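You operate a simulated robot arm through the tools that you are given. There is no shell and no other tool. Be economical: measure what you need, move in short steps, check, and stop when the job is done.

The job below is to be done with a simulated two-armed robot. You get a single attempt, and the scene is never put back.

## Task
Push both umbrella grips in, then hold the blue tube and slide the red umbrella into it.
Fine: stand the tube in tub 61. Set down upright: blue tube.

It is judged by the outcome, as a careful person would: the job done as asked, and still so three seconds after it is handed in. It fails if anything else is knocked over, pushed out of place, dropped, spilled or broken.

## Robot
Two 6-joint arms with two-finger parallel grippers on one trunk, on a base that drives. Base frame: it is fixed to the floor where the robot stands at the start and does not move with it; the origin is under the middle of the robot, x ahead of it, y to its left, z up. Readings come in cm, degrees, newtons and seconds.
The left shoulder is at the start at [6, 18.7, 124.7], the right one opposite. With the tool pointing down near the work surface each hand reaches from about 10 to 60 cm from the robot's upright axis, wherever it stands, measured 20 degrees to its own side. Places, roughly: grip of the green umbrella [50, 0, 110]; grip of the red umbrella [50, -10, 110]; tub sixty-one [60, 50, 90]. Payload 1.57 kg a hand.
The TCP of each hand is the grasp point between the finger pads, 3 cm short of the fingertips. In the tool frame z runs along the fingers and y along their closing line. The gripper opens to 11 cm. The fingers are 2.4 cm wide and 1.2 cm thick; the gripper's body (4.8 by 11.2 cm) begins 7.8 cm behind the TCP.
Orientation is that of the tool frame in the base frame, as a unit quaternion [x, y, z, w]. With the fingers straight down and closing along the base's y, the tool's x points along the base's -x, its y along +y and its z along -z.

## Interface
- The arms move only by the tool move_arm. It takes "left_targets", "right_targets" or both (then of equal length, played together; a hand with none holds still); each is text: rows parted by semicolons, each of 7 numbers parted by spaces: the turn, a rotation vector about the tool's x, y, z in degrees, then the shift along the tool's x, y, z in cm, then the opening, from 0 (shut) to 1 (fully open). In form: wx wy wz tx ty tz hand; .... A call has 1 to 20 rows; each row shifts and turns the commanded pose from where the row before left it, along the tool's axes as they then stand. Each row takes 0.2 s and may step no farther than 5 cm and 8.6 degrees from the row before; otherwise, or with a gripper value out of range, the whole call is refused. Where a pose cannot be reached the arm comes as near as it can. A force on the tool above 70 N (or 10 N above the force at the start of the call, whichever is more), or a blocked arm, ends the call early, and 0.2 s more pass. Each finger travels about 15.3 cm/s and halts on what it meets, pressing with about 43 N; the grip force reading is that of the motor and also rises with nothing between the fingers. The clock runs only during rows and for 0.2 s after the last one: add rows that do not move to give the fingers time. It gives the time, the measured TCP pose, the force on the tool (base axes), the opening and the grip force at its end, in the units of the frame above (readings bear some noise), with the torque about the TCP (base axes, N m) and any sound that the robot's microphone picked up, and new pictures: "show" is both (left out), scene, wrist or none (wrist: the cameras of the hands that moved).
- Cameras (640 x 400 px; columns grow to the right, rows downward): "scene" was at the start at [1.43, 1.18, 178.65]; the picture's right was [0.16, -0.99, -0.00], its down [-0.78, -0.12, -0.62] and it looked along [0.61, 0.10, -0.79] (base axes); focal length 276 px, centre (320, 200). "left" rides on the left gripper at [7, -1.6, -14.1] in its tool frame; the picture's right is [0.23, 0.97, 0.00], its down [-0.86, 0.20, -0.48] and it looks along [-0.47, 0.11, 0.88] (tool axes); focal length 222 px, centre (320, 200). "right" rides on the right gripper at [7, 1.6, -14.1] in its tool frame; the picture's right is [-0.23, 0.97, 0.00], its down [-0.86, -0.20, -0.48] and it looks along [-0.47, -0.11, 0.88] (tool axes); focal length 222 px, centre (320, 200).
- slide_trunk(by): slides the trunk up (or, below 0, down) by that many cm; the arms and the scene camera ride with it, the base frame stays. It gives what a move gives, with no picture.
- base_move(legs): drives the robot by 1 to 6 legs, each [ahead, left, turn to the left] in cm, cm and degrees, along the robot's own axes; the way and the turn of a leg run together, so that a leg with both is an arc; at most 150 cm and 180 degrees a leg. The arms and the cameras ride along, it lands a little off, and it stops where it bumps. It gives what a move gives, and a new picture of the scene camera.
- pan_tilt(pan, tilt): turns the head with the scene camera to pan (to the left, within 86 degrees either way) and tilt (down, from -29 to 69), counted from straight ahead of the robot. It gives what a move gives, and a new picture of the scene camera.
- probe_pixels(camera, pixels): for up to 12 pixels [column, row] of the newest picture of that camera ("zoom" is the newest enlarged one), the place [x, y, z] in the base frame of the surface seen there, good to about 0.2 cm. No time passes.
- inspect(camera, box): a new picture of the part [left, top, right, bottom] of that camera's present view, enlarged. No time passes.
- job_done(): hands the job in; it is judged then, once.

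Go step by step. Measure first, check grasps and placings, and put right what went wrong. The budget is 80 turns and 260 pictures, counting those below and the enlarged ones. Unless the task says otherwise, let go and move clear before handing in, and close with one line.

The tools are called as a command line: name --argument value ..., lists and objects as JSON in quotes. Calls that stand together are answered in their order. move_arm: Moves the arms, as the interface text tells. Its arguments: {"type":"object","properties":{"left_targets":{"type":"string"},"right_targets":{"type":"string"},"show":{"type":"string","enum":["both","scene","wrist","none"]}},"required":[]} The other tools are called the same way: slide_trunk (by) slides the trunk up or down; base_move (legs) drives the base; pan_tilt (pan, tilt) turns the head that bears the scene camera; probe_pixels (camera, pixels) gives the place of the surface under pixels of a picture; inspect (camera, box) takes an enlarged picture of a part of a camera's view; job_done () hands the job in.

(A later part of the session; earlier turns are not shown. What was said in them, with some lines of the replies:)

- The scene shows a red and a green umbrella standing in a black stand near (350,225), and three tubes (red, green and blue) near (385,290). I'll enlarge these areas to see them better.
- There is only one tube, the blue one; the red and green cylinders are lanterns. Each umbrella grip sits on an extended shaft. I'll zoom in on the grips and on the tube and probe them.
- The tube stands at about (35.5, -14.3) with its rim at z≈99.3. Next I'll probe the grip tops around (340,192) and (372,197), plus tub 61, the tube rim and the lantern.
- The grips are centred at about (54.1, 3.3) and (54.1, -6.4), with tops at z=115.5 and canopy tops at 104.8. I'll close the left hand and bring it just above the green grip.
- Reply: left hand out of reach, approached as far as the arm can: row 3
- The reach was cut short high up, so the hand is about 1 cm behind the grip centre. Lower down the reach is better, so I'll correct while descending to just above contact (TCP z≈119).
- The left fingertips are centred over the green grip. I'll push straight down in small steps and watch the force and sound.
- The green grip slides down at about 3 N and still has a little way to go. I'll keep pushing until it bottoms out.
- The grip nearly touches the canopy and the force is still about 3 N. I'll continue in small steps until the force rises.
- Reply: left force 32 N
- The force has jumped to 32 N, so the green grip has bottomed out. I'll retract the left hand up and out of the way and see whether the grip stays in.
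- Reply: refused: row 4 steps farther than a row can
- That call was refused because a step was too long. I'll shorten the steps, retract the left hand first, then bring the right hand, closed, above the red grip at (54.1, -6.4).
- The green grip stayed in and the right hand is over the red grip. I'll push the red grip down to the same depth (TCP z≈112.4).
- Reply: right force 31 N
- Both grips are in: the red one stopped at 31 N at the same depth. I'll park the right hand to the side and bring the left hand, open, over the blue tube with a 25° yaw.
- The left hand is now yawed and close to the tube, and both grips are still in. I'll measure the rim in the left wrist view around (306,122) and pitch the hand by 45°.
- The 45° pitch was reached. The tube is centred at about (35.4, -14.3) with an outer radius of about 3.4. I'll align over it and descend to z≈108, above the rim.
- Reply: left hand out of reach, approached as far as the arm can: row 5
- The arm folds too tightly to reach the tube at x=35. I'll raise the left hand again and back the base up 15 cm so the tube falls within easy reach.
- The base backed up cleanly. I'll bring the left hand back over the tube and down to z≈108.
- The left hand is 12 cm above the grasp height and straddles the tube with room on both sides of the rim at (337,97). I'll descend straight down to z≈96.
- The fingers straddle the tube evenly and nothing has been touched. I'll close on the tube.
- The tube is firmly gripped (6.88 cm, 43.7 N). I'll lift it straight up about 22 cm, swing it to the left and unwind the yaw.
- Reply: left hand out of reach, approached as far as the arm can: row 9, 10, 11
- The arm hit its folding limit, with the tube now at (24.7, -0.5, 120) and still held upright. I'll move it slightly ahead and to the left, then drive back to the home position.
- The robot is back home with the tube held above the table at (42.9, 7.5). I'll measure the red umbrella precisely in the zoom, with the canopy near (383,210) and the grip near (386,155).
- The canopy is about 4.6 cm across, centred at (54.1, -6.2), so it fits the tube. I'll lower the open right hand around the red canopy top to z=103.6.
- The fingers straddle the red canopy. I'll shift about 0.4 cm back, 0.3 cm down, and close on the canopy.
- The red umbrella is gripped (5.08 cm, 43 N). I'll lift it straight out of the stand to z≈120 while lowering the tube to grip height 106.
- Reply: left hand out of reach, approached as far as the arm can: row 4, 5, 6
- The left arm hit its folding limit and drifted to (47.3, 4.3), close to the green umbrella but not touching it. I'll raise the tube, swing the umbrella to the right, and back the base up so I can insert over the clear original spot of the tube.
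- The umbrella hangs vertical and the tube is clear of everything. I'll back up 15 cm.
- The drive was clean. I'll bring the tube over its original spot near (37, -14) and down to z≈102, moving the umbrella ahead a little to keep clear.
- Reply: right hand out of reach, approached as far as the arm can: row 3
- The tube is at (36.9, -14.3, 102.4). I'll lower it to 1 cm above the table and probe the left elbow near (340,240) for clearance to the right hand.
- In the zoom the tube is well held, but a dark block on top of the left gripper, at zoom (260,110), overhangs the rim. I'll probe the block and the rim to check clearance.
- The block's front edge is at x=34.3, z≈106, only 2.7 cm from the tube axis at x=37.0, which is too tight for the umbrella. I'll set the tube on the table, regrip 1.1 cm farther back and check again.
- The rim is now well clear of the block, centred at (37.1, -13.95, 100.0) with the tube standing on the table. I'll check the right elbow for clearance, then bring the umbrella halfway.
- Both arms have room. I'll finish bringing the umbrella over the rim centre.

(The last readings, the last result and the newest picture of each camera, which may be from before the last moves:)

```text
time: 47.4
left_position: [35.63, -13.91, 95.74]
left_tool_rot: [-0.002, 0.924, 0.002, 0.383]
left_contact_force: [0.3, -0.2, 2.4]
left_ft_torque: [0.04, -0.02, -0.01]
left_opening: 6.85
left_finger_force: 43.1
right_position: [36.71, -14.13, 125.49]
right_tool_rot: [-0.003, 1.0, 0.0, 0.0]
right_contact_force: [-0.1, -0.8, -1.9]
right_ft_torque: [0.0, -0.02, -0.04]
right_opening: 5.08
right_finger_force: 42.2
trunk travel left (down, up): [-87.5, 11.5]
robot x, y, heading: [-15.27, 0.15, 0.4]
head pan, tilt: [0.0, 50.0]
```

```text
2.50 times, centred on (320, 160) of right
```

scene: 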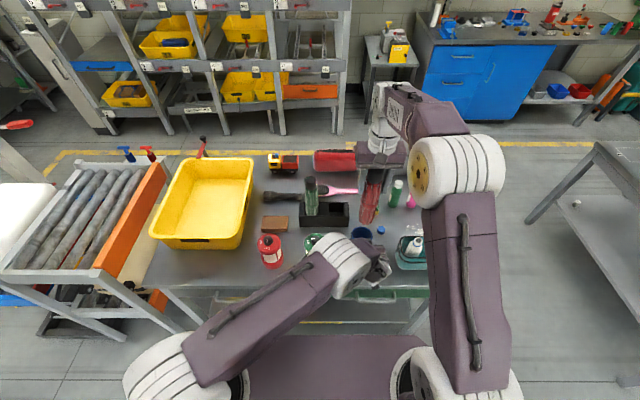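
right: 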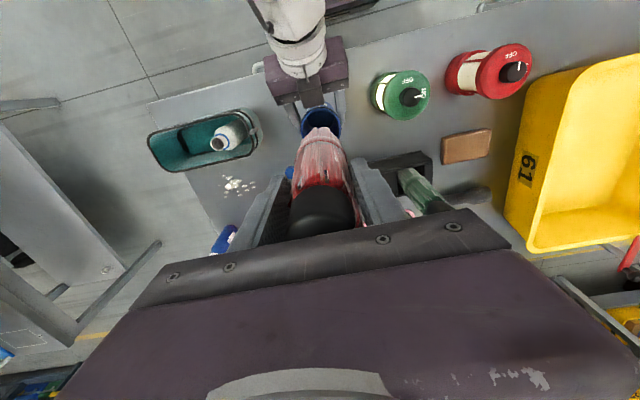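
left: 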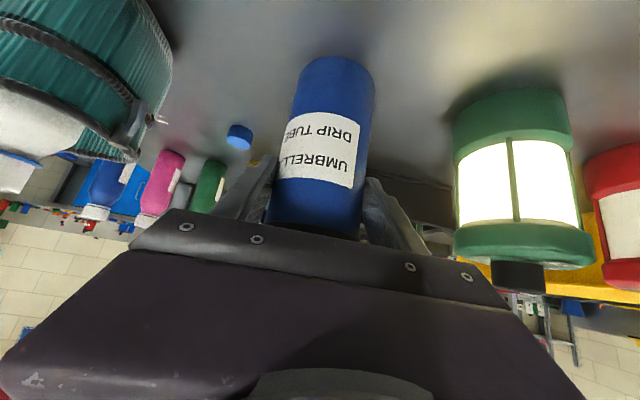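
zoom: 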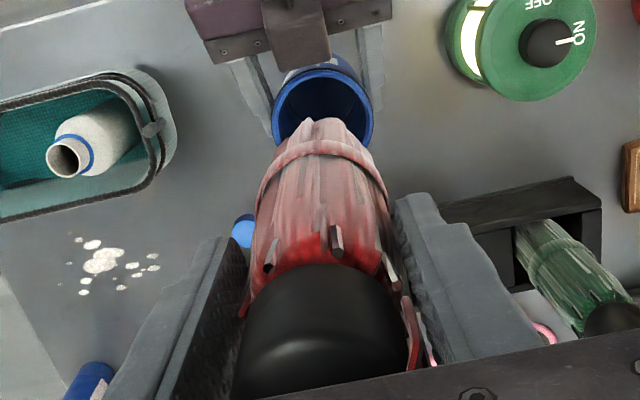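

The umbrella is above the tube and vertical. I'll probe its lower end to find its centre relative to the rim.

probe_pixels --camera "scene" --pixels '[[365, 223], [361, 217], [374, 217], [367, 215], [368, 208], [363, 208], [377, 208], [371, 195], [366, 192], [379, 192]]'

probe_pixels --camera "right" --pixels '[[320, 130], [312, 132], [330, 132], [308, 140], [334, 140], [304, 118], [340, 120], [322, 106]]'

```text
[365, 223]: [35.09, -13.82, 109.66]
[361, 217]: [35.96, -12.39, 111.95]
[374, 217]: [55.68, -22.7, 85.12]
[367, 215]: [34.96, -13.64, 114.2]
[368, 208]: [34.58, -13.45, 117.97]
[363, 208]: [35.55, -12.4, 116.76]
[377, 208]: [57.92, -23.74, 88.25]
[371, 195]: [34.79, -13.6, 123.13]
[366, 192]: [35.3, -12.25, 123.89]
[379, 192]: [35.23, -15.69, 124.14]
```

```text
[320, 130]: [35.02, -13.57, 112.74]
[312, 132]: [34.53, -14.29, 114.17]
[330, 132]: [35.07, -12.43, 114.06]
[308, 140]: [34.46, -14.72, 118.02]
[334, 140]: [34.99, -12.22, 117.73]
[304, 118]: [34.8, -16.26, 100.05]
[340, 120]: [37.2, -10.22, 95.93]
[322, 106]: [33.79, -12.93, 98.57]
```

The umbrella is centred at about (37.0, -14.0), matching the rim. I'll lower it 9 cm so the tip enters, then check.

move_arm --right_targets "0 0 0 0 0 3 0;0 0 0 0 0 3 0;0 0 0 0 0 2 0;0 0 0 0 0 2 0;0 0 0 0 0 0 0" --show "both"

inspect --camera "scene" --box '[320, 170, 440, 260]'

inspect --camera "right" --box '[240, 80, 400, 240]'

```text
time: 48.6
left_position: [35.71, -14.01, 95.78]
left_tool_rot: [-0.002, 0.924, 0.001, 0.383]
left_contact_force: [0.6, 0.2, 1.7]
left_ft_torque: [-0.06, -0.08, 0.01]
left_opening: 6.84
left_finger_force: 43.0
right_position: [36.76, -14.25, 115.62]
right_tool_rot: [-0.002, 1.0, 0.001, 0.0]
right_contact_force: [0.3, 0.4, -2.7]
right_ft_torque: [-0.01, 0.02, 0.0]
right_opening: 5.08
right_finger_force: 43.5
trunk travel left (down, up): [-87.5, 11.5]
robot x, y, heading: [-14.96, 0.14, -0.0]
head pan, tilt: [0.0, 50.0]
```

scene: 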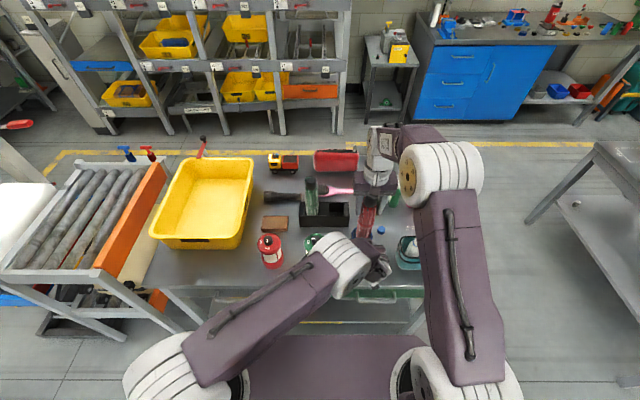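
right: 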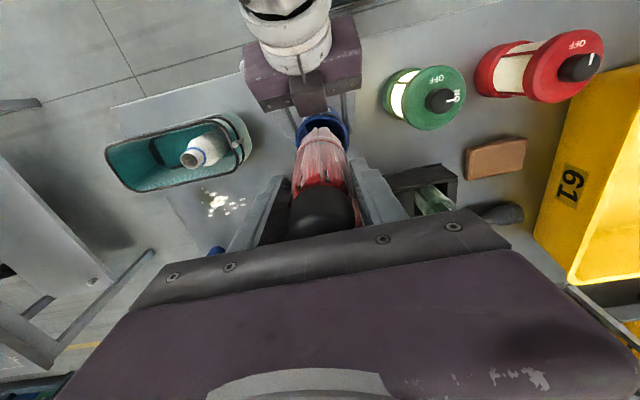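

```text
4.44 times, centred on (380, 215) of scene
```

zoom: 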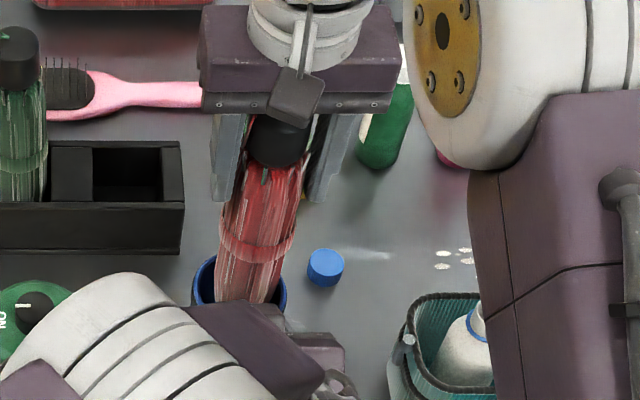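

```text
2.50 times, centred on (320, 160) of right
```

zoom: 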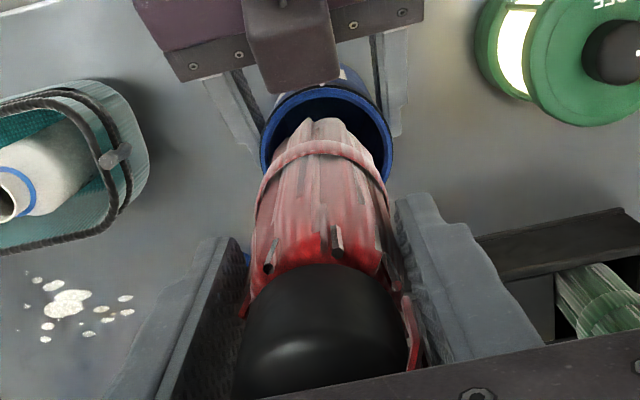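

The tip is inside the rim with an even gap and no contact force. I'll continue down 9 cm slowly.

move_arm --right_targets "0 0 0 -0.1 0.15 1.5 0;0 0 0 0 0 1.5 0;0 0 0 0 0 1.5 0;0 0 0 0 0 1.5 0;0 0 0 0 0 1.5 0;0 0 0 0 0 1.5 0;0 0 0 0 0 0 0" --show "both"

inspect --camera "scene" --box '[320, 170, 440, 260]'

inspect --camera "right" --box '[240, 80, 400, 240]'

```text
time: 50.2
left_position: [35.77, -13.93, 95.75]
left_tool_rot: [-0.003, 0.924, 0.001, 0.383]
left_contact_force: [0.0, 0.9, 0.5]
left_ft_torque: [0.01, 0.01, 0.02]
left_opening: 6.85
left_finger_force: 43.1
right_position: [37.11, -13.78, 106.4]
right_tool_rot: [-0.003, 1.0, 0.0, -0.001]
right_contact_force: [-0.2, 0.6, -2.1]
right_ft_torque: [0.01, 0.03, 0.04]
right_opening: 5.07
right_finger_force: 42.9
trunk travel left (down, up): [-87.5, 11.5]
robot x, y, heading: [-15.34, 0.03, 0.3]
head pan, tilt: [0.0, 50.0]
```

scene: 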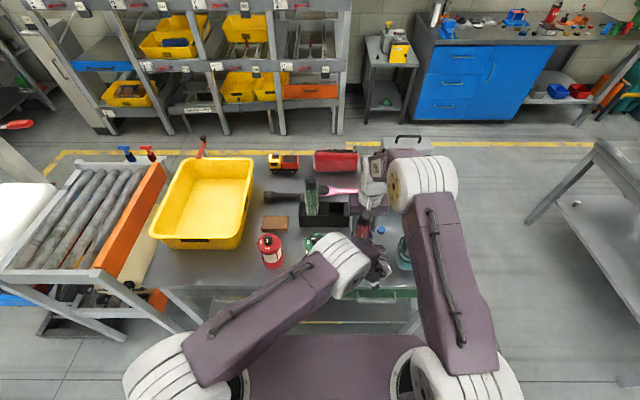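
right: 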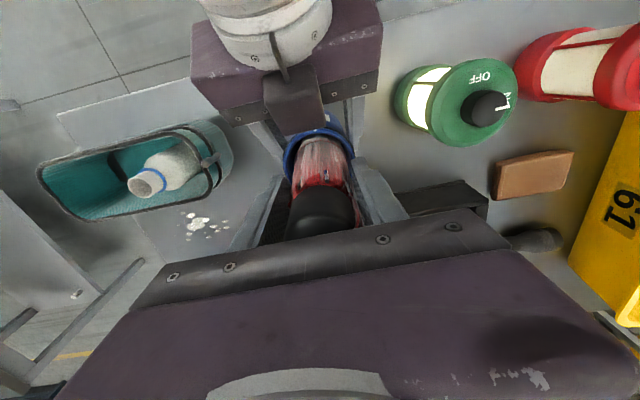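

```text
4.44 times, centred on (380, 215) of scene
```

zoom: 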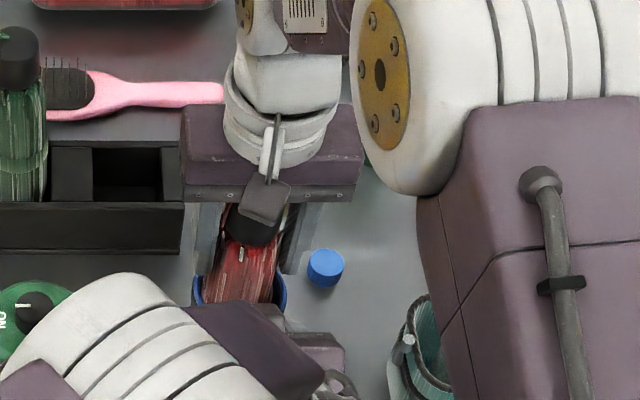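

```text
2.50 times, centred on (320, 160) of right
```

zoom: 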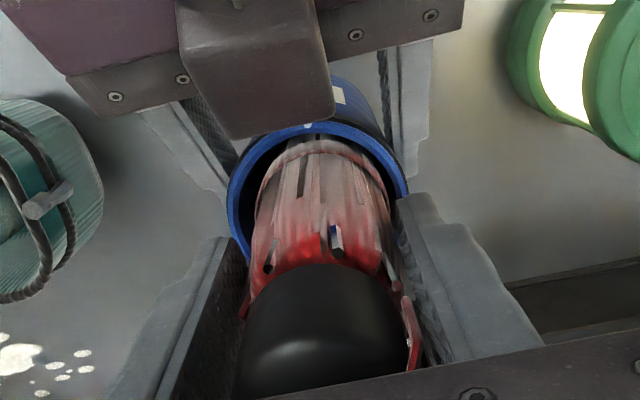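

The umbrella is sliding in freely. I'll go the last 2.5 cm, stopping just above the rim.

move_arm --right_targets "0 0 0 0 -0.1 0.8 0;0 0 0 0 0 0.7 0;0 0 0 0 0 0.5 0;0 0 0 0 0 0.4 0;0 0 0 0 0 0 0" --show "wrist"

inspect --camera "right" --box '[240, 80, 400, 240]'

```text
time: 51.4
left_position: [35.72, -14.03, 95.77]
left_tool_rot: [-0.002, 0.924, 0.001, 0.383]
left_contact_force: [-0.6, -0.8, 0.9]
left_ft_torque: [-0.11, -0.03, 0.0]
left_opening: 6.86
left_finger_force: 43.2
right_position: [36.91, -13.95, 104.1]
right_tool_rot: [-0.003, 1.0, -0.001, 0.0]
right_contact_force: [0.4, 0.3, -2.4]
right_ft_torque: [0.0, 0.01, -0.05]
right_opening: 5.07
right_finger_force: 42.9
trunk travel left (down, up): [-87.5, 11.5]
robot x, y, heading: [-15.41, -0.18, -0.0]
head pan, tilt: [0.0, 50.0]
```

right: 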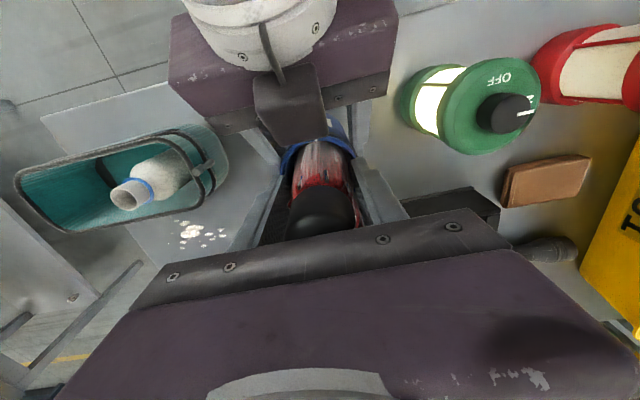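

```text
2.50 times, centred on (320, 160) of right
```

zoom: 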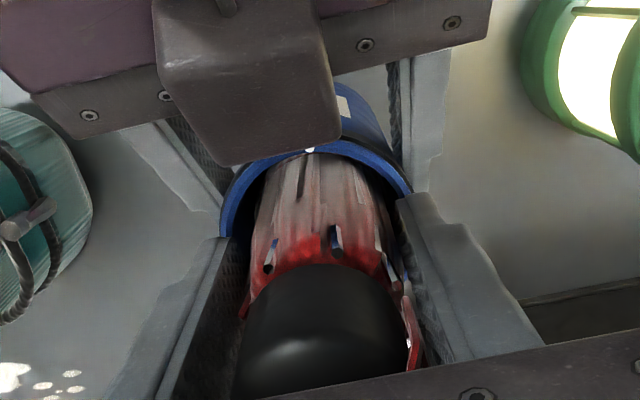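

The umbrella is almost at the floor of the tube with the fingertips 1 cm above the rim. I'll lower 0.5 cm more and let go gently, then look.

move_arm --right_targets "0 0 0 0 0 0.5 0;0 0 0 0 0 0 0;0 0 0 0 0 0 0.5;0 0 0 0 0 0 0.6;0 0 0 0 0 0 0.62;0 0 0 0 0 0 0.62" --show "wrist"

inspect --camera "right" --box '[240, 80, 400, 240]'

```text
time: 52.8
left_position: [35.74, -13.92, 95.67]
left_tool_rot: [-0.003, 0.924, 0.002, 0.382]
left_contact_force: [0.1, -0.1, -0.6]
left_ft_torque: [-0.01, 0.0, 0.09]
left_opening: 6.82
left_finger_force: 43.1
right_position: [36.94, -13.95, 103.58]
right_tool_rot: [-0.003, 1.0, 0.0, 0.0]
right_contact_force: [-0.7, -0.1, 0.2]
right_ft_torque: [0.0, -0.01, 0.02]
right_opening: 6.83
right_finger_force: 0.1
trunk travel left (down, up): [-87.5, 11.5]
robot x, y, heading: [-14.97, -0.17, 0.3]
head pan, tilt: [0.0, 50.0]
```

right: 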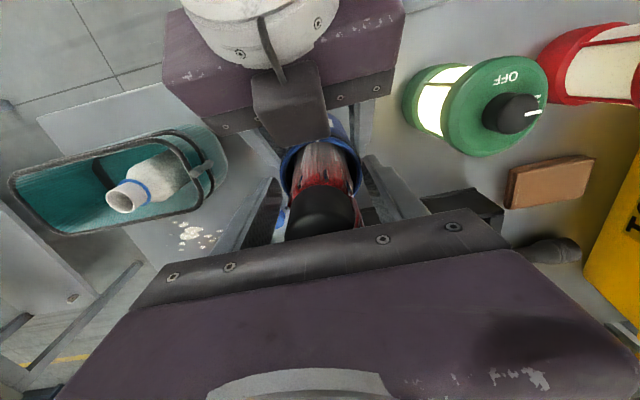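

```text
2.50 times, centred on (320, 160) of right
```

zoom: 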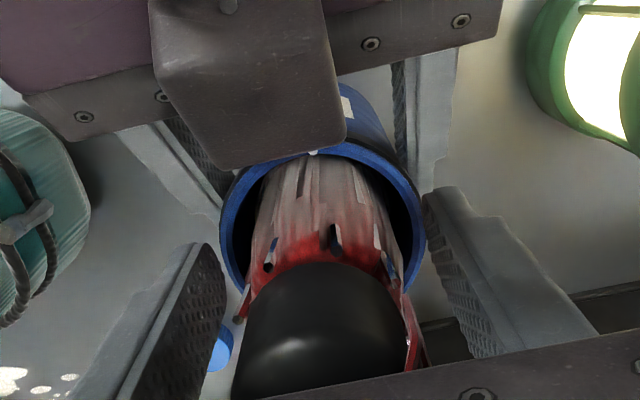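

The umbrella rests in the tube, free of the right fingers. I'll raise the right hand straight up and move it off to the right.

move_arm --right_targets "0 0 0 0 0 -2 0.65;0 0 0 0 0 -4 0.65;0 0 0 0 0 -4 0.65;0 0 0 0 0 -4 0.65;0 0 0 0 0 -4 0.65;0 0 0 0 0 -4 0.65;0 0 0 0 -4 0 0.65;0 0 0 0 -4.5 0 0.65;0 0 0 0 -4.5 0 0.65;0 0 0 0 -4.5 0 0.65;0 0 0 0 -4.5 0 0.65" --show "both"

inspect --camera "scene" --box '[320, 190, 440, 280]'

inspect --camera "right" --box '[340, 0, 500, 120]'

```text
time: 55.2
left_position: [35.65, -14.08, 95.74]
left_tool_rot: [-0.001, 0.924, 0.001, 0.383]
left_contact_force: [1.6, 0.9, -0.4]
left_ft_torque: [-0.07, -0.06, 0.03]
left_opening: 6.85
left_finger_force: 42.7
right_position: [36.79, -36.24, 125.59]
right_tool_rot: [-0.003, 1.0, 0.001, 0.0]
right_contact_force: [-1.0, 0.4, 0.1]
right_ft_torque: [0.02, 0.0, 0.0]
right_opening: 7.16
right_finger_force: 0.0
trunk travel left (down, up): [-87.5, 11.5]
robot x, y, heading: [-15.43, -0.04, 0.3]
head pan, tilt: [0.0, 50.0]
```

scene: 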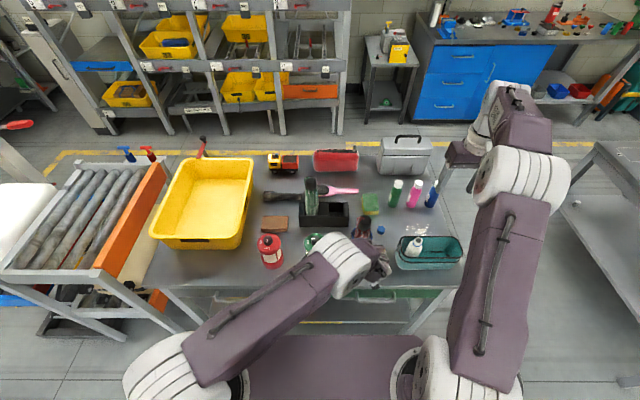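
right: 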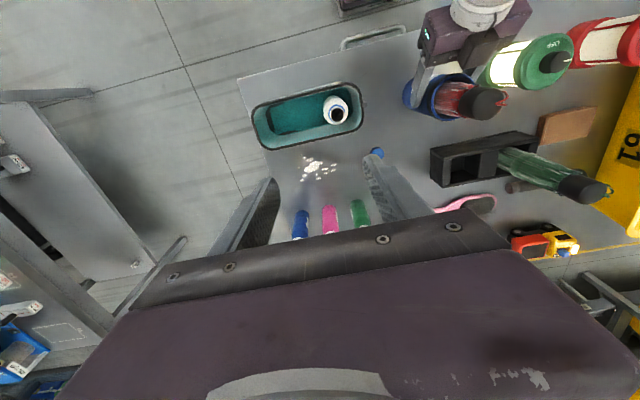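

```text
4.44 times, centred on (380, 235) of scene
```

zoom: 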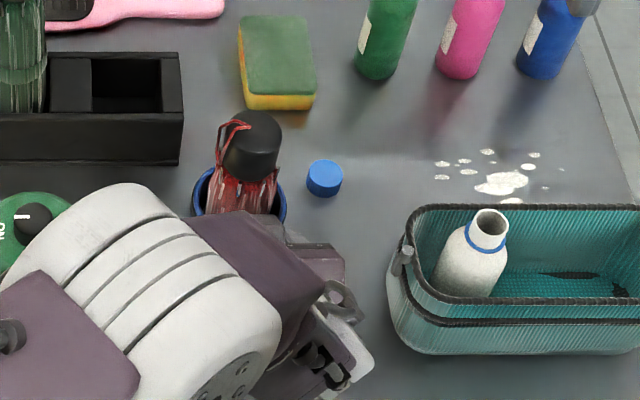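

```text
3.33 times, centred on (420, 60) of right
```

zoom: 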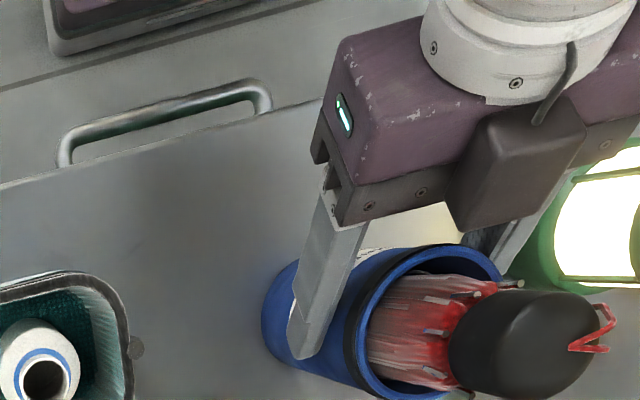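

The red umbrella is in the tube. I'll measure tub 61's rim and floor before carrying the tube there.

probe_pixels --camera "scene" --pixels '[[190, 161], [251, 161], [238, 242], [153, 236], [195, 243], [246, 200], [170, 198], [220, 159], [205, 200], [222, 205], [190, 215], [215, 180]]'

inspect --camera "scene" --box '[130, 140, 290, 260]'

```text
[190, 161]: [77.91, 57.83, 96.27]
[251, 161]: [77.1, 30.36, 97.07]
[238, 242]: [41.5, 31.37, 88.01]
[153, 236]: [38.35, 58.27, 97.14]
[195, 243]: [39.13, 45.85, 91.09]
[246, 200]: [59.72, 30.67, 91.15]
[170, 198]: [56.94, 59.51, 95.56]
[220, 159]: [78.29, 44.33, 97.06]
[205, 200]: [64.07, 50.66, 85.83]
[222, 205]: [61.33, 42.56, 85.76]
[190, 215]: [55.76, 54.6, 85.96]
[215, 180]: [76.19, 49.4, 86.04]
```

```text
3.33 times, centred on (210, 200) of scene
```

zoom: 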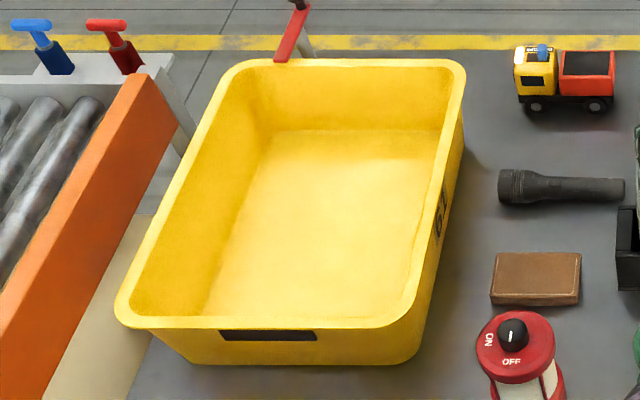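

The tub interior runs x 38–78, y 30–59, with its floor at 85.9. I'll lift the tube with the umbrella about 22 cm and slide it left above the lanterns, gently.

move_arm --left_targets "0 0 0 -0.35 0 -0.35 0;0 0 0 -1.5 0 -1.5 0;0 0 0 -2.12 0 -2.12 0;0 0 0 -2.12 0 -2.12 0;0 0 0 -2.12 0 -2.12 0;0 0 0 -2.12 0 -2.12 0;0 0 0 -2.12 0 -2.12 0;0 0 0 -2.12 0 -2.12 0;0 0 0 -1 0 -1 0;0 0 0 0 1.5 0 0;0 0 0 0 3 0 0;0 0 0 0 3 0 0;0 0 0 0 3 0 0;0 0 0 0 3 0 0;0 0 0 0 3 0 0;0 0 0 0 3 0 0;0 0 0 0 3 0 0;0 0 0 0 1.5 0 0;0 0 0 0 0 0 0" --show "both"

inspect --camera "scene" --box '[220, 150, 400, 280]'

```text
time: 59.2
left_position: [35.72, 10.27, 117.89]
left_tool_rot: [-0.003, 0.924, 0.002, 0.382]
left_contact_force: [0.0, 0.1, -3.5]
left_ft_torque: [0.08, 0.09, 0.02]
left_opening: 6.84
left_finger_force: 43.5
right_position: [36.81, -36.18, 125.59]
right_tool_rot: [-0.003, 1.0, -0.001, 0.0]
right_contact_force: [-0.4, -0.5, 0.5]
right_ft_torque: [-0.03, 0.01, -0.03]
right_opening: 7.15
right_finger_force: 0.0
trunk travel left (down, up): [-87.5, 11.5]
robot x, y, heading: [-15.21, -0.1, 0.5]
head pan, tilt: [0.0, 50.0]
```

scene: 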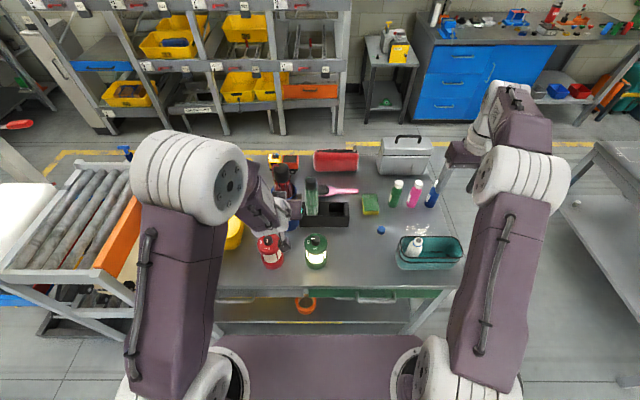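
left: 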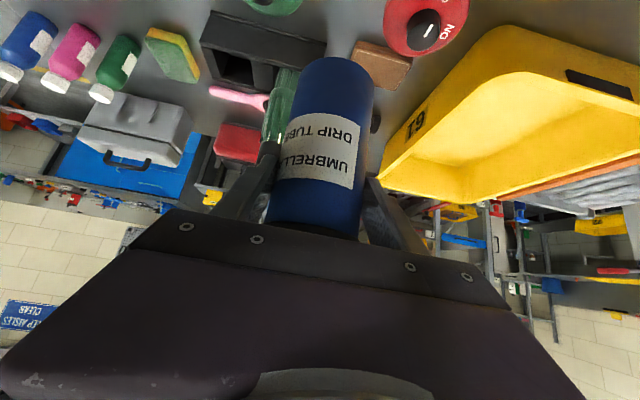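

```text
3.08 times, centred on (310, 215) of scene
```

zoom: 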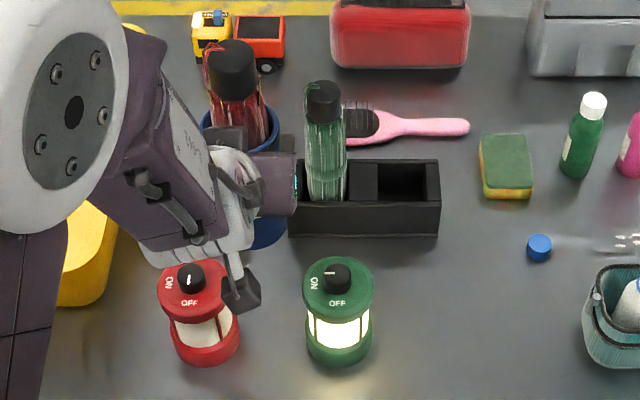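

The tube and umbrella are carried securely and nothing else was disturbed. I'll continue left to y≈45, above the tub.

move_arm --left_targets "0 0 0 0 1.5 0 0;0 0 0 -0.4 3.3 0.4 0;0 0 0 -0.4 3.3 0.4 0;0 0 0 -0.4 3.3 0.4 0;0 0 0 -0.4 3.3 0.4 0;0 0 0 -0.4 3.3 0.4 0;0 0 0 -0.4 3.3 0.4 0;0 0 0 -0.4 3.3 0.4 0;0 0 0 -0.4 3.3 0.4 0;0 0 0 -0.4 3.3 0.4 0;0 0 0 -0.4 3 0.4 0;0 0 0 0 1 0 0;0 0 0 0 0 0 0" --show "both"

```text
time: 62.0
left_position: [36.01, 14.34, 117.65]
left_tool_rot: [-0.005, 0.924, 0.004, 0.382]
left_contact_force: [-0.4, 0.2, -4.0]
left_ft_torque: [0.0, 0.07, 0.01]
left_opening: 6.83
left_finger_force: 43.2
left hand out of reach, approached as far as the arm can: row 2, 3, 4, 5, 6, 7, 8, 9, 10, 11, 12
right_position: [36.83, -36.03, 125.63]
right_tool_rot: [-0.003, 1.0, 0.0, 0.0]
right_contact_force: [0.1, -0.3, -0.6]
right_ft_torque: [0.04, 0.0, -0.02]
right_opening: 7.15
right_finger_force: 0.0
trunk travel left (down, up): [-87.5, 11.5]
robot x, y, heading: [-15.44, -0.13, 0.3]
head pan, tilt: [0.0, 50.0]
```

scene: 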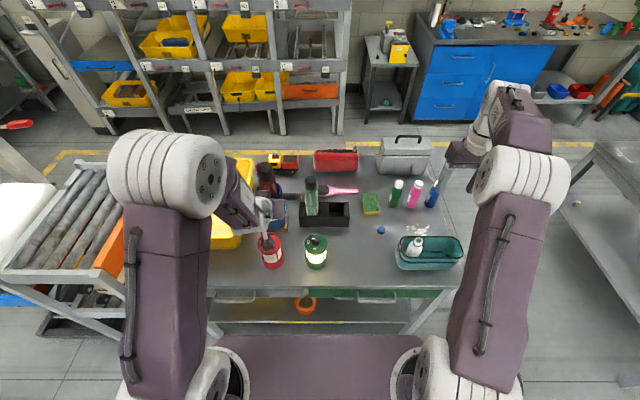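
left: 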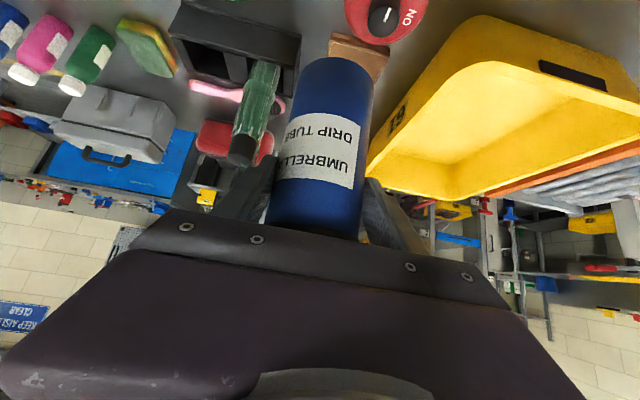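

The wrist limit stopped the leftward motion at y=14 because the yaw was fixed. I'll yaw the hand +33° in place, then continue toward the tub along the new axes.

move_arm --left_targets "-5.89 0 -5.89 0 0 0 0;-5.89 0 -5.89 0 0 0 0;-5.89 0 -5.89 0 0 0 0;-5.89 0 -5.89 0 0 0 0;0 0 0 0 0 0 0;0 0 0 -0.8 1.2 0.8 0;0 0 0 -1.55 2.24 1.55 0;0 0 0 -1.55 2.24 1.55 0;0 0 0 -1.55 2.24 1.55 0;0 0 0 -1.55 2.24 1.55 0;0 0 0 0 0 0 0" --show "both"

```text
time: 64.4
left_position: [38.68, 28.29, 117.63]
left_tool_rot: [-0.267, 0.884, 0.112, 0.366]
left_contact_force: [-0.6, -0.1, -3.3]
left_ft_torque: [-0.07, 0.06, 0.03]
left_opening: 6.84
left_finger_force: 43.4
right_position: [36.73, -36.05, 125.62]
right_tool_rot: [-0.002, 1.0, 0.0, 0.0]
right_contact_force: [-0.4, -0.1, 0.2]
right_ft_torque: [0.04, 0.0, 0.0]
right_opening: 7.16
right_finger_force: 0.2
trunk travel left (down, up): [-87.5, 11.5]
robot x, y, heading: [-15.62, 0.12, 0.2]
head pan, tilt: [0.0, 50.0]
```

scene: 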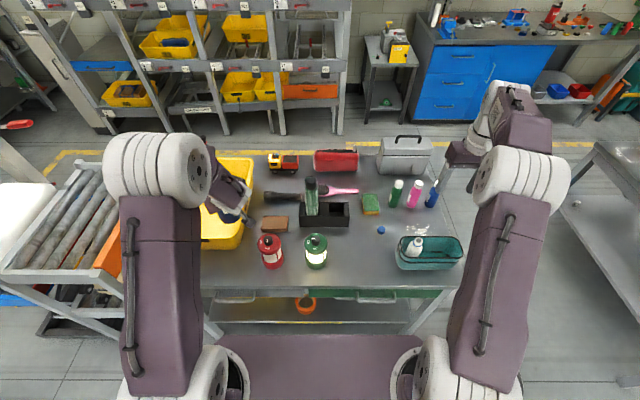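
left: 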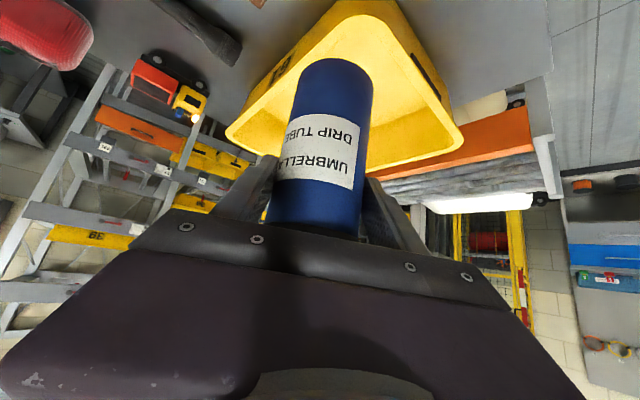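

The yaw worked and the tube is upright at (38.7, 28.3). I'll continue to about (42, 45).

move_arm --left_targets "0 0 0 -1 1.3 1 0;0 0 0 -1.68 2.44 1.68 0;0 0 0 -1.68 2.44 1.68 0;0 0 0 -1.68 2.44 1.68 0;0 0 0 -1.68 2.44 1.68 0;0 0 0 -0.7 1.1 0.7 0;0 0 0 0 0 0 0" --show "scene"

pan_tilt --pan 35 --tilt 45

```text
time: 66.0
left_position: [41.71, 45.04, 117.52]
left_tool_rot: [-0.267, 0.884, 0.111, 0.367]
left_contact_force: [-0.2, 0.0, -3.3]
left_ft_torque: [-0.07, 0.06, 0.04]
left_opening: 6.8
left_finger_force: 42.7
right_position: [36.86, -36.04, 125.55]
right_tool_rot: [-0.003, 1.0, 0.0, 0.0]
right_contact_force: [-0.3, 0.8, -0.4]
right_ft_torque: [-0.02, 0.02, 0.0]
right_opening: 7.13
right_finger_force: 0.1
trunk travel left (down, up): [-87.5, 11.5]
robot x, y, heading: [-15.16, -0.31, 0.0]
head pan, tilt: [0.0, 50.0]
```

scene: 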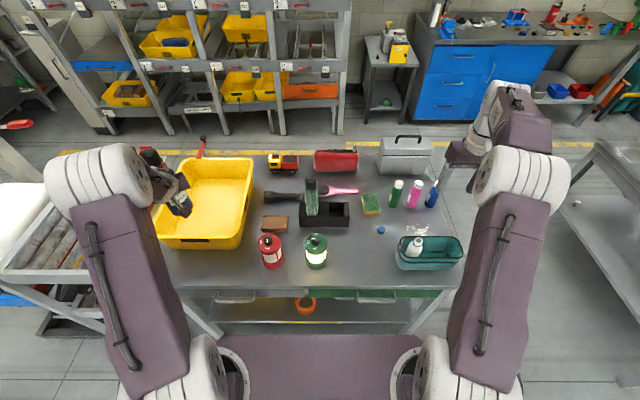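

```text
time: 67.0
left_position: [41.93, 45.17, 117.57]
left_tool_rot: [-0.266, 0.885, 0.11, 0.366]
left_contact_force: [-0.1, 0.4, -4.2]
left_ft_torque: [-0.02, 0.06, -0.02]
left_opening: 6.81
left_finger_force: 43.1
right_position: [36.74, -35.95, 125.42]
right_tool_rot: [-0.002, 1.0, 0.0, 0.0]
right_contact_force: [-0.2, -0.6, 0.2]
right_ft_torque: [-0.01, 0.02, 0.0]
right_opening: 7.17
right_finger_force: 0.0
trunk travel left (down, up): [-87.5, 11.5]
robot x, y, heading: [-15.2, 0.12, 0.1]
head pan, tilt: [35.0, 45.0]
```

scene: 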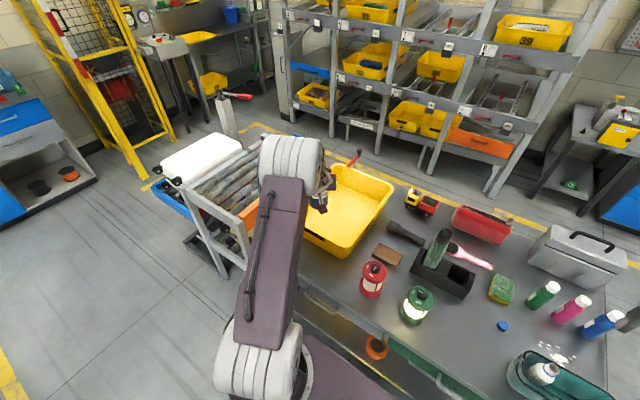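

The tube is over the near side of the tub and the way ahead is clear. I'll drive forward 14 cm to centre it over the tub.

base_move --legs '[[14, 0, 0]]'

inspect --camera "scene" --box '[220, 130, 400, 270]'

```text
time: 68.3
left_position: [55.38, 45.26, 117.56]
left_tool_rot: [-0.268, 0.884, 0.112, 0.367]
left_contact_force: [-0.4, -0.4, -2.4]
left_ft_torque: [-0.05, 0.05, 0.02]
left_opening: 6.81
left_finger_force: 43.0
right_position: [50.43, -35.77, 125.68]
right_tool_rot: [-0.004, 1.0, 0.001, 0.0]
right_contact_force: [-1.1, -0.3, 0.2]
right_ft_torque: [0.0, -0.01, 0.01]
right_opening: 7.15
right_finger_force: 0.1
trunk travel left (down, up): [-87.5, 11.5]
robot x, y, heading: [-1.2, -0.3, 0.6]
head pan, tilt: [35.0, 45.0]
```

scene: 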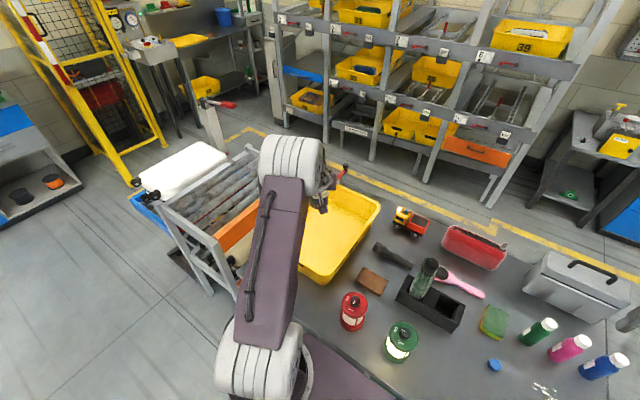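

```text
2.86 times, centred on (310, 200) of scene
```

zoom: 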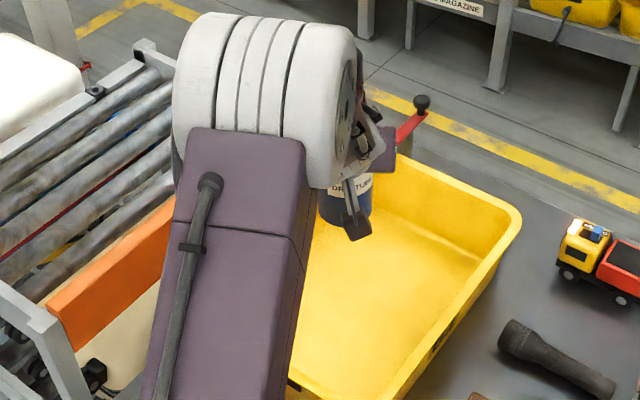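

The tube is above the middle of the tub. I'll lower it 17 cm, staying about 3 cm above the floor of the tub.

move_arm --left_targets "0 0 0 2.12 0 2.12 0;0 0 0 2.12 0 2.12 0;0 0 0 2.12 0 2.12 0;0 0 0 2.12 0 2.12 0;0 0 0 2.12 0 2.12 0;0 0 0 1.6 0 1.6 0;0 0 0 0 0 0 0" --show "both"

inspect --camera "scene" --box '[220, 130, 400, 270]'

```text
time: 69.9
left_position: [55.88, 45.15, 100.0]
left_tool_rot: [-0.267, 0.884, 0.111, 0.366]
left_contact_force: [0.1, -0.4, -2.6]
left_ft_torque: [-0.03, 0.03, 0.02]
left_opening: 6.82
left_finger_force: 43.3
right_position: [50.71, -35.86, 125.5]
right_tool_rot: [-0.003, 1.0, 0.0, 0.0]
right_contact_force: [-0.3, 0.9, -0.2]
right_ft_torque: [-0.02, -0.02, 0.03]
right_opening: 7.17
right_finger_force: 0.0
trunk travel left (down, up): [-87.5, 11.5]
robot x, y, heading: [-1.53, -0.09, 0.2]
head pan, tilt: [35.0, 45.0]
```

scene: 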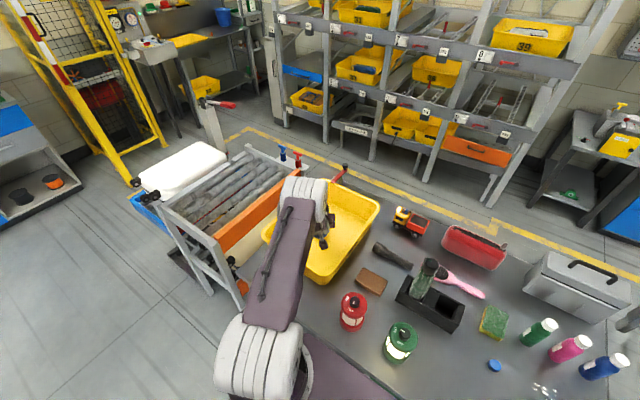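
left: 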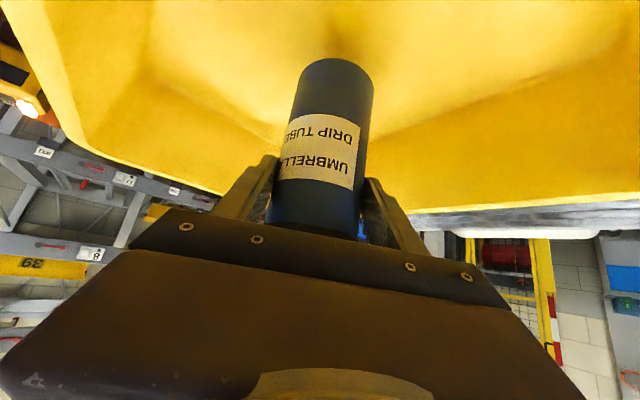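

```text
2.86 times, centred on (310, 200) of scene
```

zoom: 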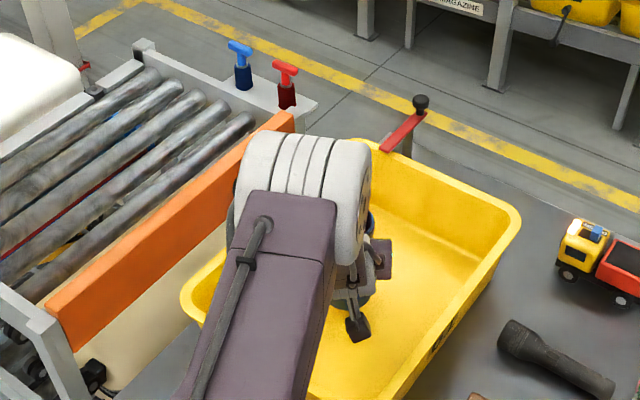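

The tube is inside the tub at z=100.0, and touchdown is expected near 96.6. I'll lower the last bit in fine steps.

move_arm --left_targets "0 0 0 1.06 0 1.06 0;0 0 0 0.7 0 0.7 0;0 0 0 0.28 0 0.28 0;0 0 0 0.18 0 0.18 0;0 0 0 0 0 0 0" --show "wrist"

probe_pixels --camera "left" --pixels '[[310, 70], [340, 68], [330, 55], [400, 60], [260, 60]]'

```text
time: 71.1
left_position: [55.78, 44.98, 96.85]
left_tool_rot: [-0.271, 0.883, 0.111, 0.367]
left_contact_force: [0.1, -0.6, -3.3]
left_ft_torque: [-0.02, 0.06, 0.01]
left_opening: 6.83
left_finger_force: 43.1
right_position: [50.68, -35.77, 125.57]
right_tool_rot: [-0.004, 1.0, 0.0, -0.001]
right_contact_force: [-0.8, -0.4, 0.5]
right_ft_torque: [0.01, 0.01, -0.01]
right_opening: 7.14
right_finger_force: 0.0
trunk travel left (down, up): [-87.5, 11.5]
robot x, y, heading: [-1.2, 0.08, 0.5]
head pan, tilt: [35.0, 45.0]
```

left: 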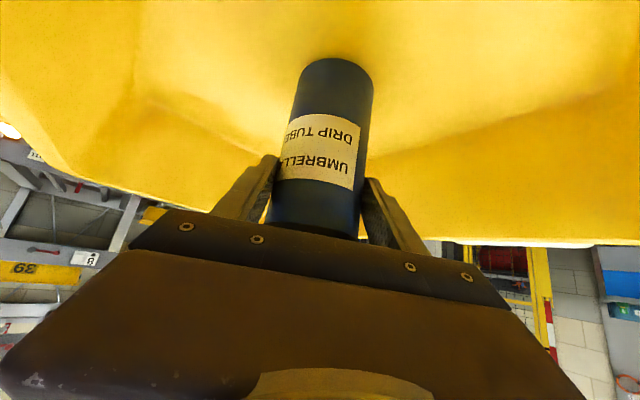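

```text
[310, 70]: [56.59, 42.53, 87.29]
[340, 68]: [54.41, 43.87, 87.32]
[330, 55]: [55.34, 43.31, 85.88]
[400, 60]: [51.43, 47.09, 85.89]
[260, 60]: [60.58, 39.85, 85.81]
```

The tube bottom is within a few millimetres of the tub floor and there is no contact force yet. I'll go down in 0.15 cm steps.

move_arm --left_targets "0 0 0 0.1 0 0.1 0;0 0 0 0.1 0 0.1 0;0 0 0 0 0 0 0" --show "none"

```text
time: 71.9
left_position: [55.71, 45.17, 96.81]
left_tool_rot: [-0.273, 0.883, 0.112, 0.366]
left_contact_force: [-0.5, 0.0, -3.1]
left_ft_torque: [-0.02, 0.04, 0.0]
left_opening: 6.82
left_finger_force: 43.1
right_position: [50.76, -35.85, 125.44]
right_tool_rot: [-0.003, 1.0, 0.0, 0.0]
right_contact_force: [-0.2, -0.5, 0.7]
right_ft_torque: [0.02, 0.03, -0.01]
right_opening: 7.15
right_finger_force: 0.1
trunk travel left (down, up): [-87.5, 11.5]
robot x, y, heading: [-1.51, -0.16, 0.3]
head pan, tilt: [35.0, 45.0]
```

move_arm --left_targets "0 0 0 0.14 0 0.14 0;0 0 0 0.14 0 0.14 0;0 0 0 0 0 0 0" --show "wrist"

inspect --camera "left" --box '[230, 20, 430, 130]'

inspect --camera "scene" --box '[260, 160, 380, 260]'

```text
time: 72.7
left_position: [55.64, 45.19, 96.56]
left_tool_rot: [-0.272, 0.882, 0.113, 0.368]
left_contact_force: [1.2, -0.6, 0.7]
left_ft_torque: [-0.09, 0.03, 0.0]
left_opening: 6.82
left_finger_force: 42.8
right_position: [50.72, -35.9, 125.57]
right_tool_rot: [-0.003, 1.0, 0.0, 0.0]
right_contact_force: [0.2, 0.2, -0.2]
right_ft_torque: [0.06, 0.03, 0.03]
right_opening: 7.15
right_finger_force: 0.1
trunk travel left (down, up): [-87.5, 11.5]
robot x, y, heading: [-1.17, 0.08, 0.5]
head pan, tilt: [35.0, 45.0]
```

left: 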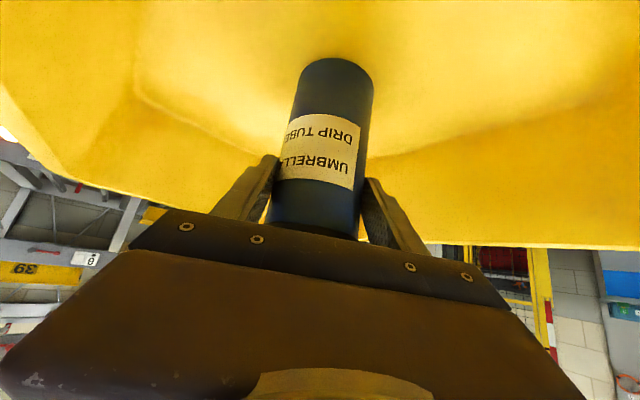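

```text
3.20 times, centred on (330, 75) of left
```

zoom: 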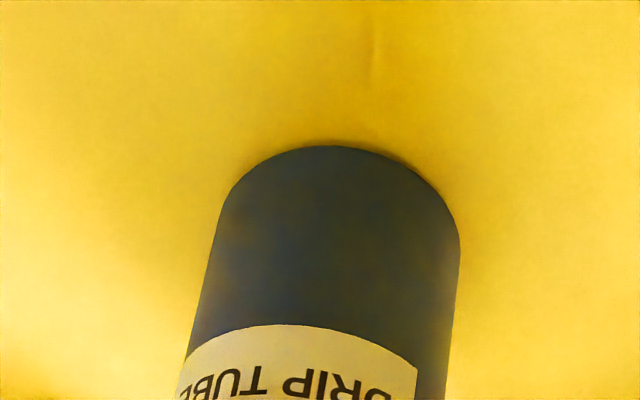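

```text
4.00 times, centred on (320, 210) of scene
```

zoom: 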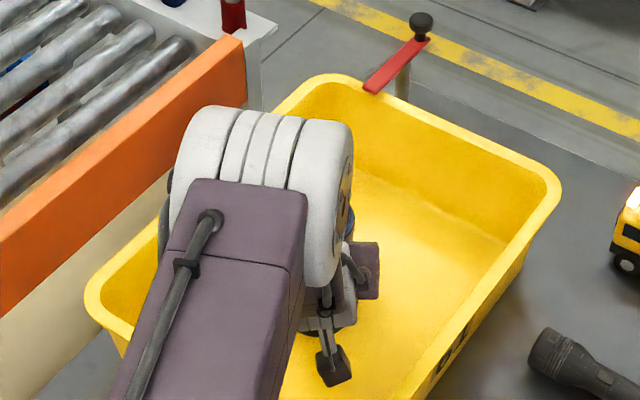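

The tube is standing on the tub floor: the load shifted by about 4 N and it is upright. I'll open the fingers and back off up along the tool axis.

move_arm --left_targets "0 0 0 0 0 0 0.66;0 0 0 0 0 0 0.75;0 0 0 0 0 0 0.9;0 0 0 0 0 0 0.9;0 0 0 0 0 -1.5 0.9;0 0 0 0 0 -3 0.9;0 0 0 0 0 -3 0.9;0 0 0 0 0 -3 0.9;0 0 0 0 0 0 0.9" --show "both"

inspect --camera "left" --box '[200, 60, 460, 230]'

```text
time: 74.7
left_position: [51.91, 42.98, 104.77]
left_tool_rot: [-0.264, 0.886, 0.119, 0.361]
left_contact_force: [-0.2, -0.3, 0.0]
left_ft_torque: [-0.03, 0.0, 0.01]
left_opening: 9.89
left_finger_force: 0.0
left hand out of reach, approached as far as the arm can: row 6, 7, 8
right_position: [50.61, -35.91, 125.56]
right_tool_rot: [-0.004, 1.0, 0.001, 0.0]
right_contact_force: [-0.3, -0.2, 0.3]
right_ft_torque: [0.01, 0.01, -0.02]
right_opening: 7.13
right_finger_force: 0.2
trunk travel left (down, up): [-87.5, 11.5]
robot x, y, heading: [-1.25, -0.04, 0.2]
head pan, tilt: [35.0, 45.0]
```

scene: 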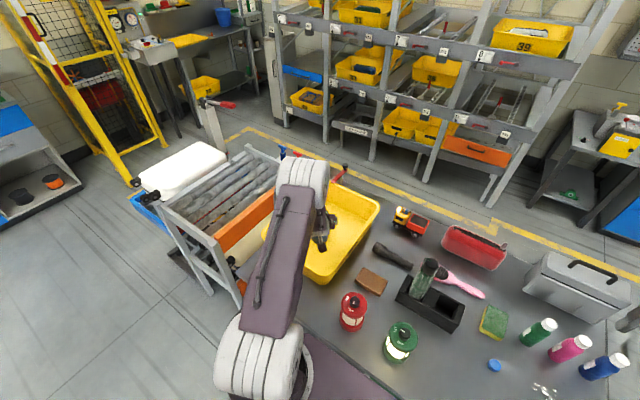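
left: 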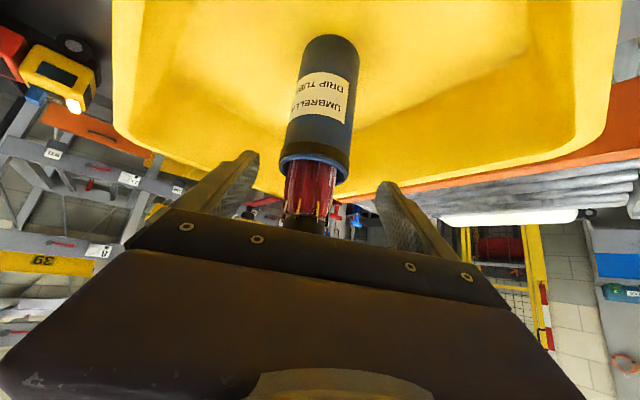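

```text
2.35 times, centred on (330, 145) of left
```

zoom: 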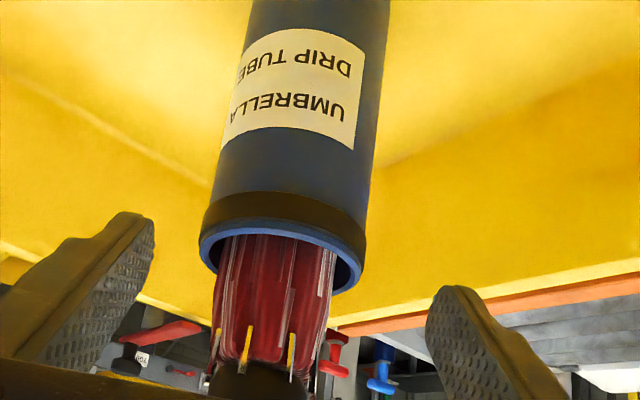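

The tube stands upright in the tub holding the red umbrella, and the fingers are well clear on both sides. The arm is at its fold limit, so I'll drive the base straight back to move clear.

base_move --legs '[[-20, 0, 0]]'

inspect --camera "left" --box '[160, 0, 480, 200]'

inspect --camera "scene" --box '[240, 100, 440, 260]'

```text
time: 76.3
left_position: [32.79, 42.7, 104.61]
left_tool_rot: [-0.262, 0.888, 0.119, 0.359]
left_contact_force: [0.0, -1.2, 0.3]
left_ft_torque: [-0.03, 0.02, 0.01]
left_opening: 9.91
left_finger_force: 0.0
right_position: [31.25, -36.19, 125.41]
right_tool_rot: [-0.002, 1.0, 0.0, -0.001]
right_contact_force: [0.3, 0.0, -0.2]
right_ft_torque: [0.02, 0.02, -0.01]
right_opening: 7.15
right_finger_force: 0.1
trunk travel left (down, up): [-87.5, 11.5]
robot x, y, heading: [-21.24, -0.12, 0.2]
head pan, tilt: [35.0, 45.0]
```

scene: 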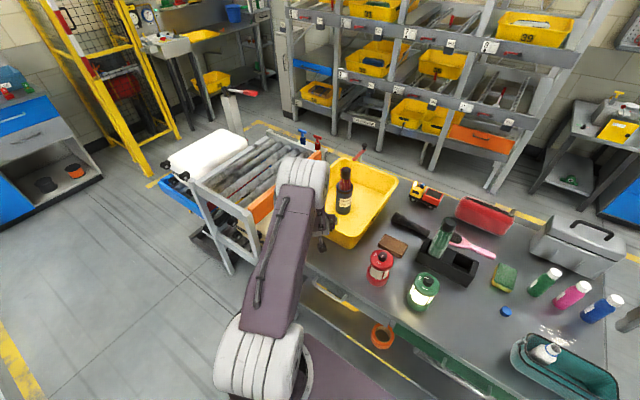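

```text
2.00 times, centred on (320, 100) of left
```

zoom: 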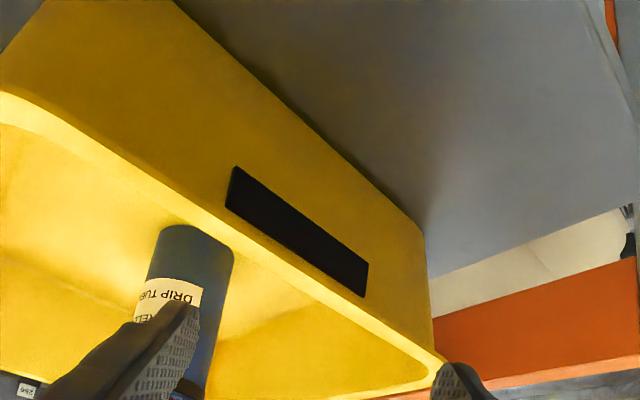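

```text
2.50 times, centred on (340, 180) of scene
```

zoom: 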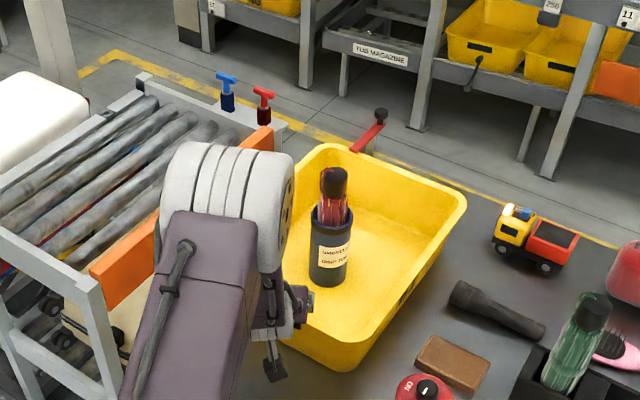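

The tube stands upright in tub 61 with the umbrella inside, and the hand is clear. I'll take a last close look at both grips.

inspect --camera "scene" --box '[315, 155, 375, 225]'

inspect --camera "scene" --box '[360, 180, 520, 300]'

```text
5.71 times, centred on (345, 190) of scene
```

zoom: 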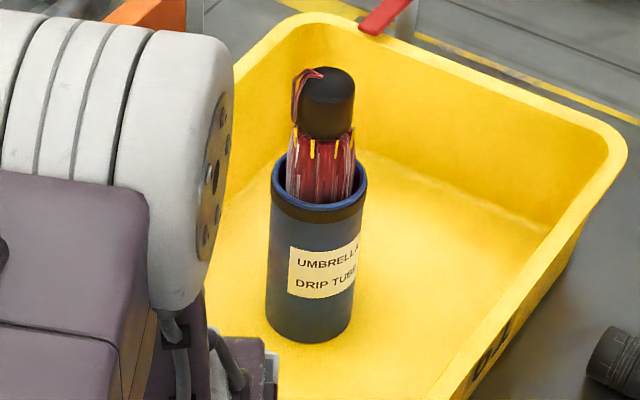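

```text
3.33 times, centred on (440, 240) of scene
```

zoom: 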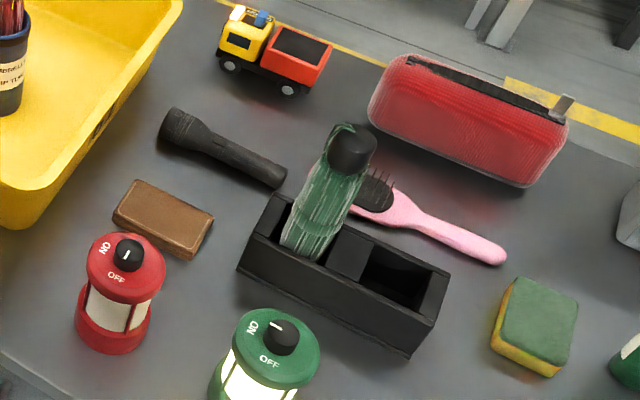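

Both grips are pushed in, the red umbrella is in the blue tube, the tube stands upright in tub 61, and everything else is in place, so I'm handing in.

job_done

```text
The job is handed in.
```

The job is handed in: both umbrella grips are pushed in, and the blue tube stands upright in tub 61 with the red umbrella inside it.
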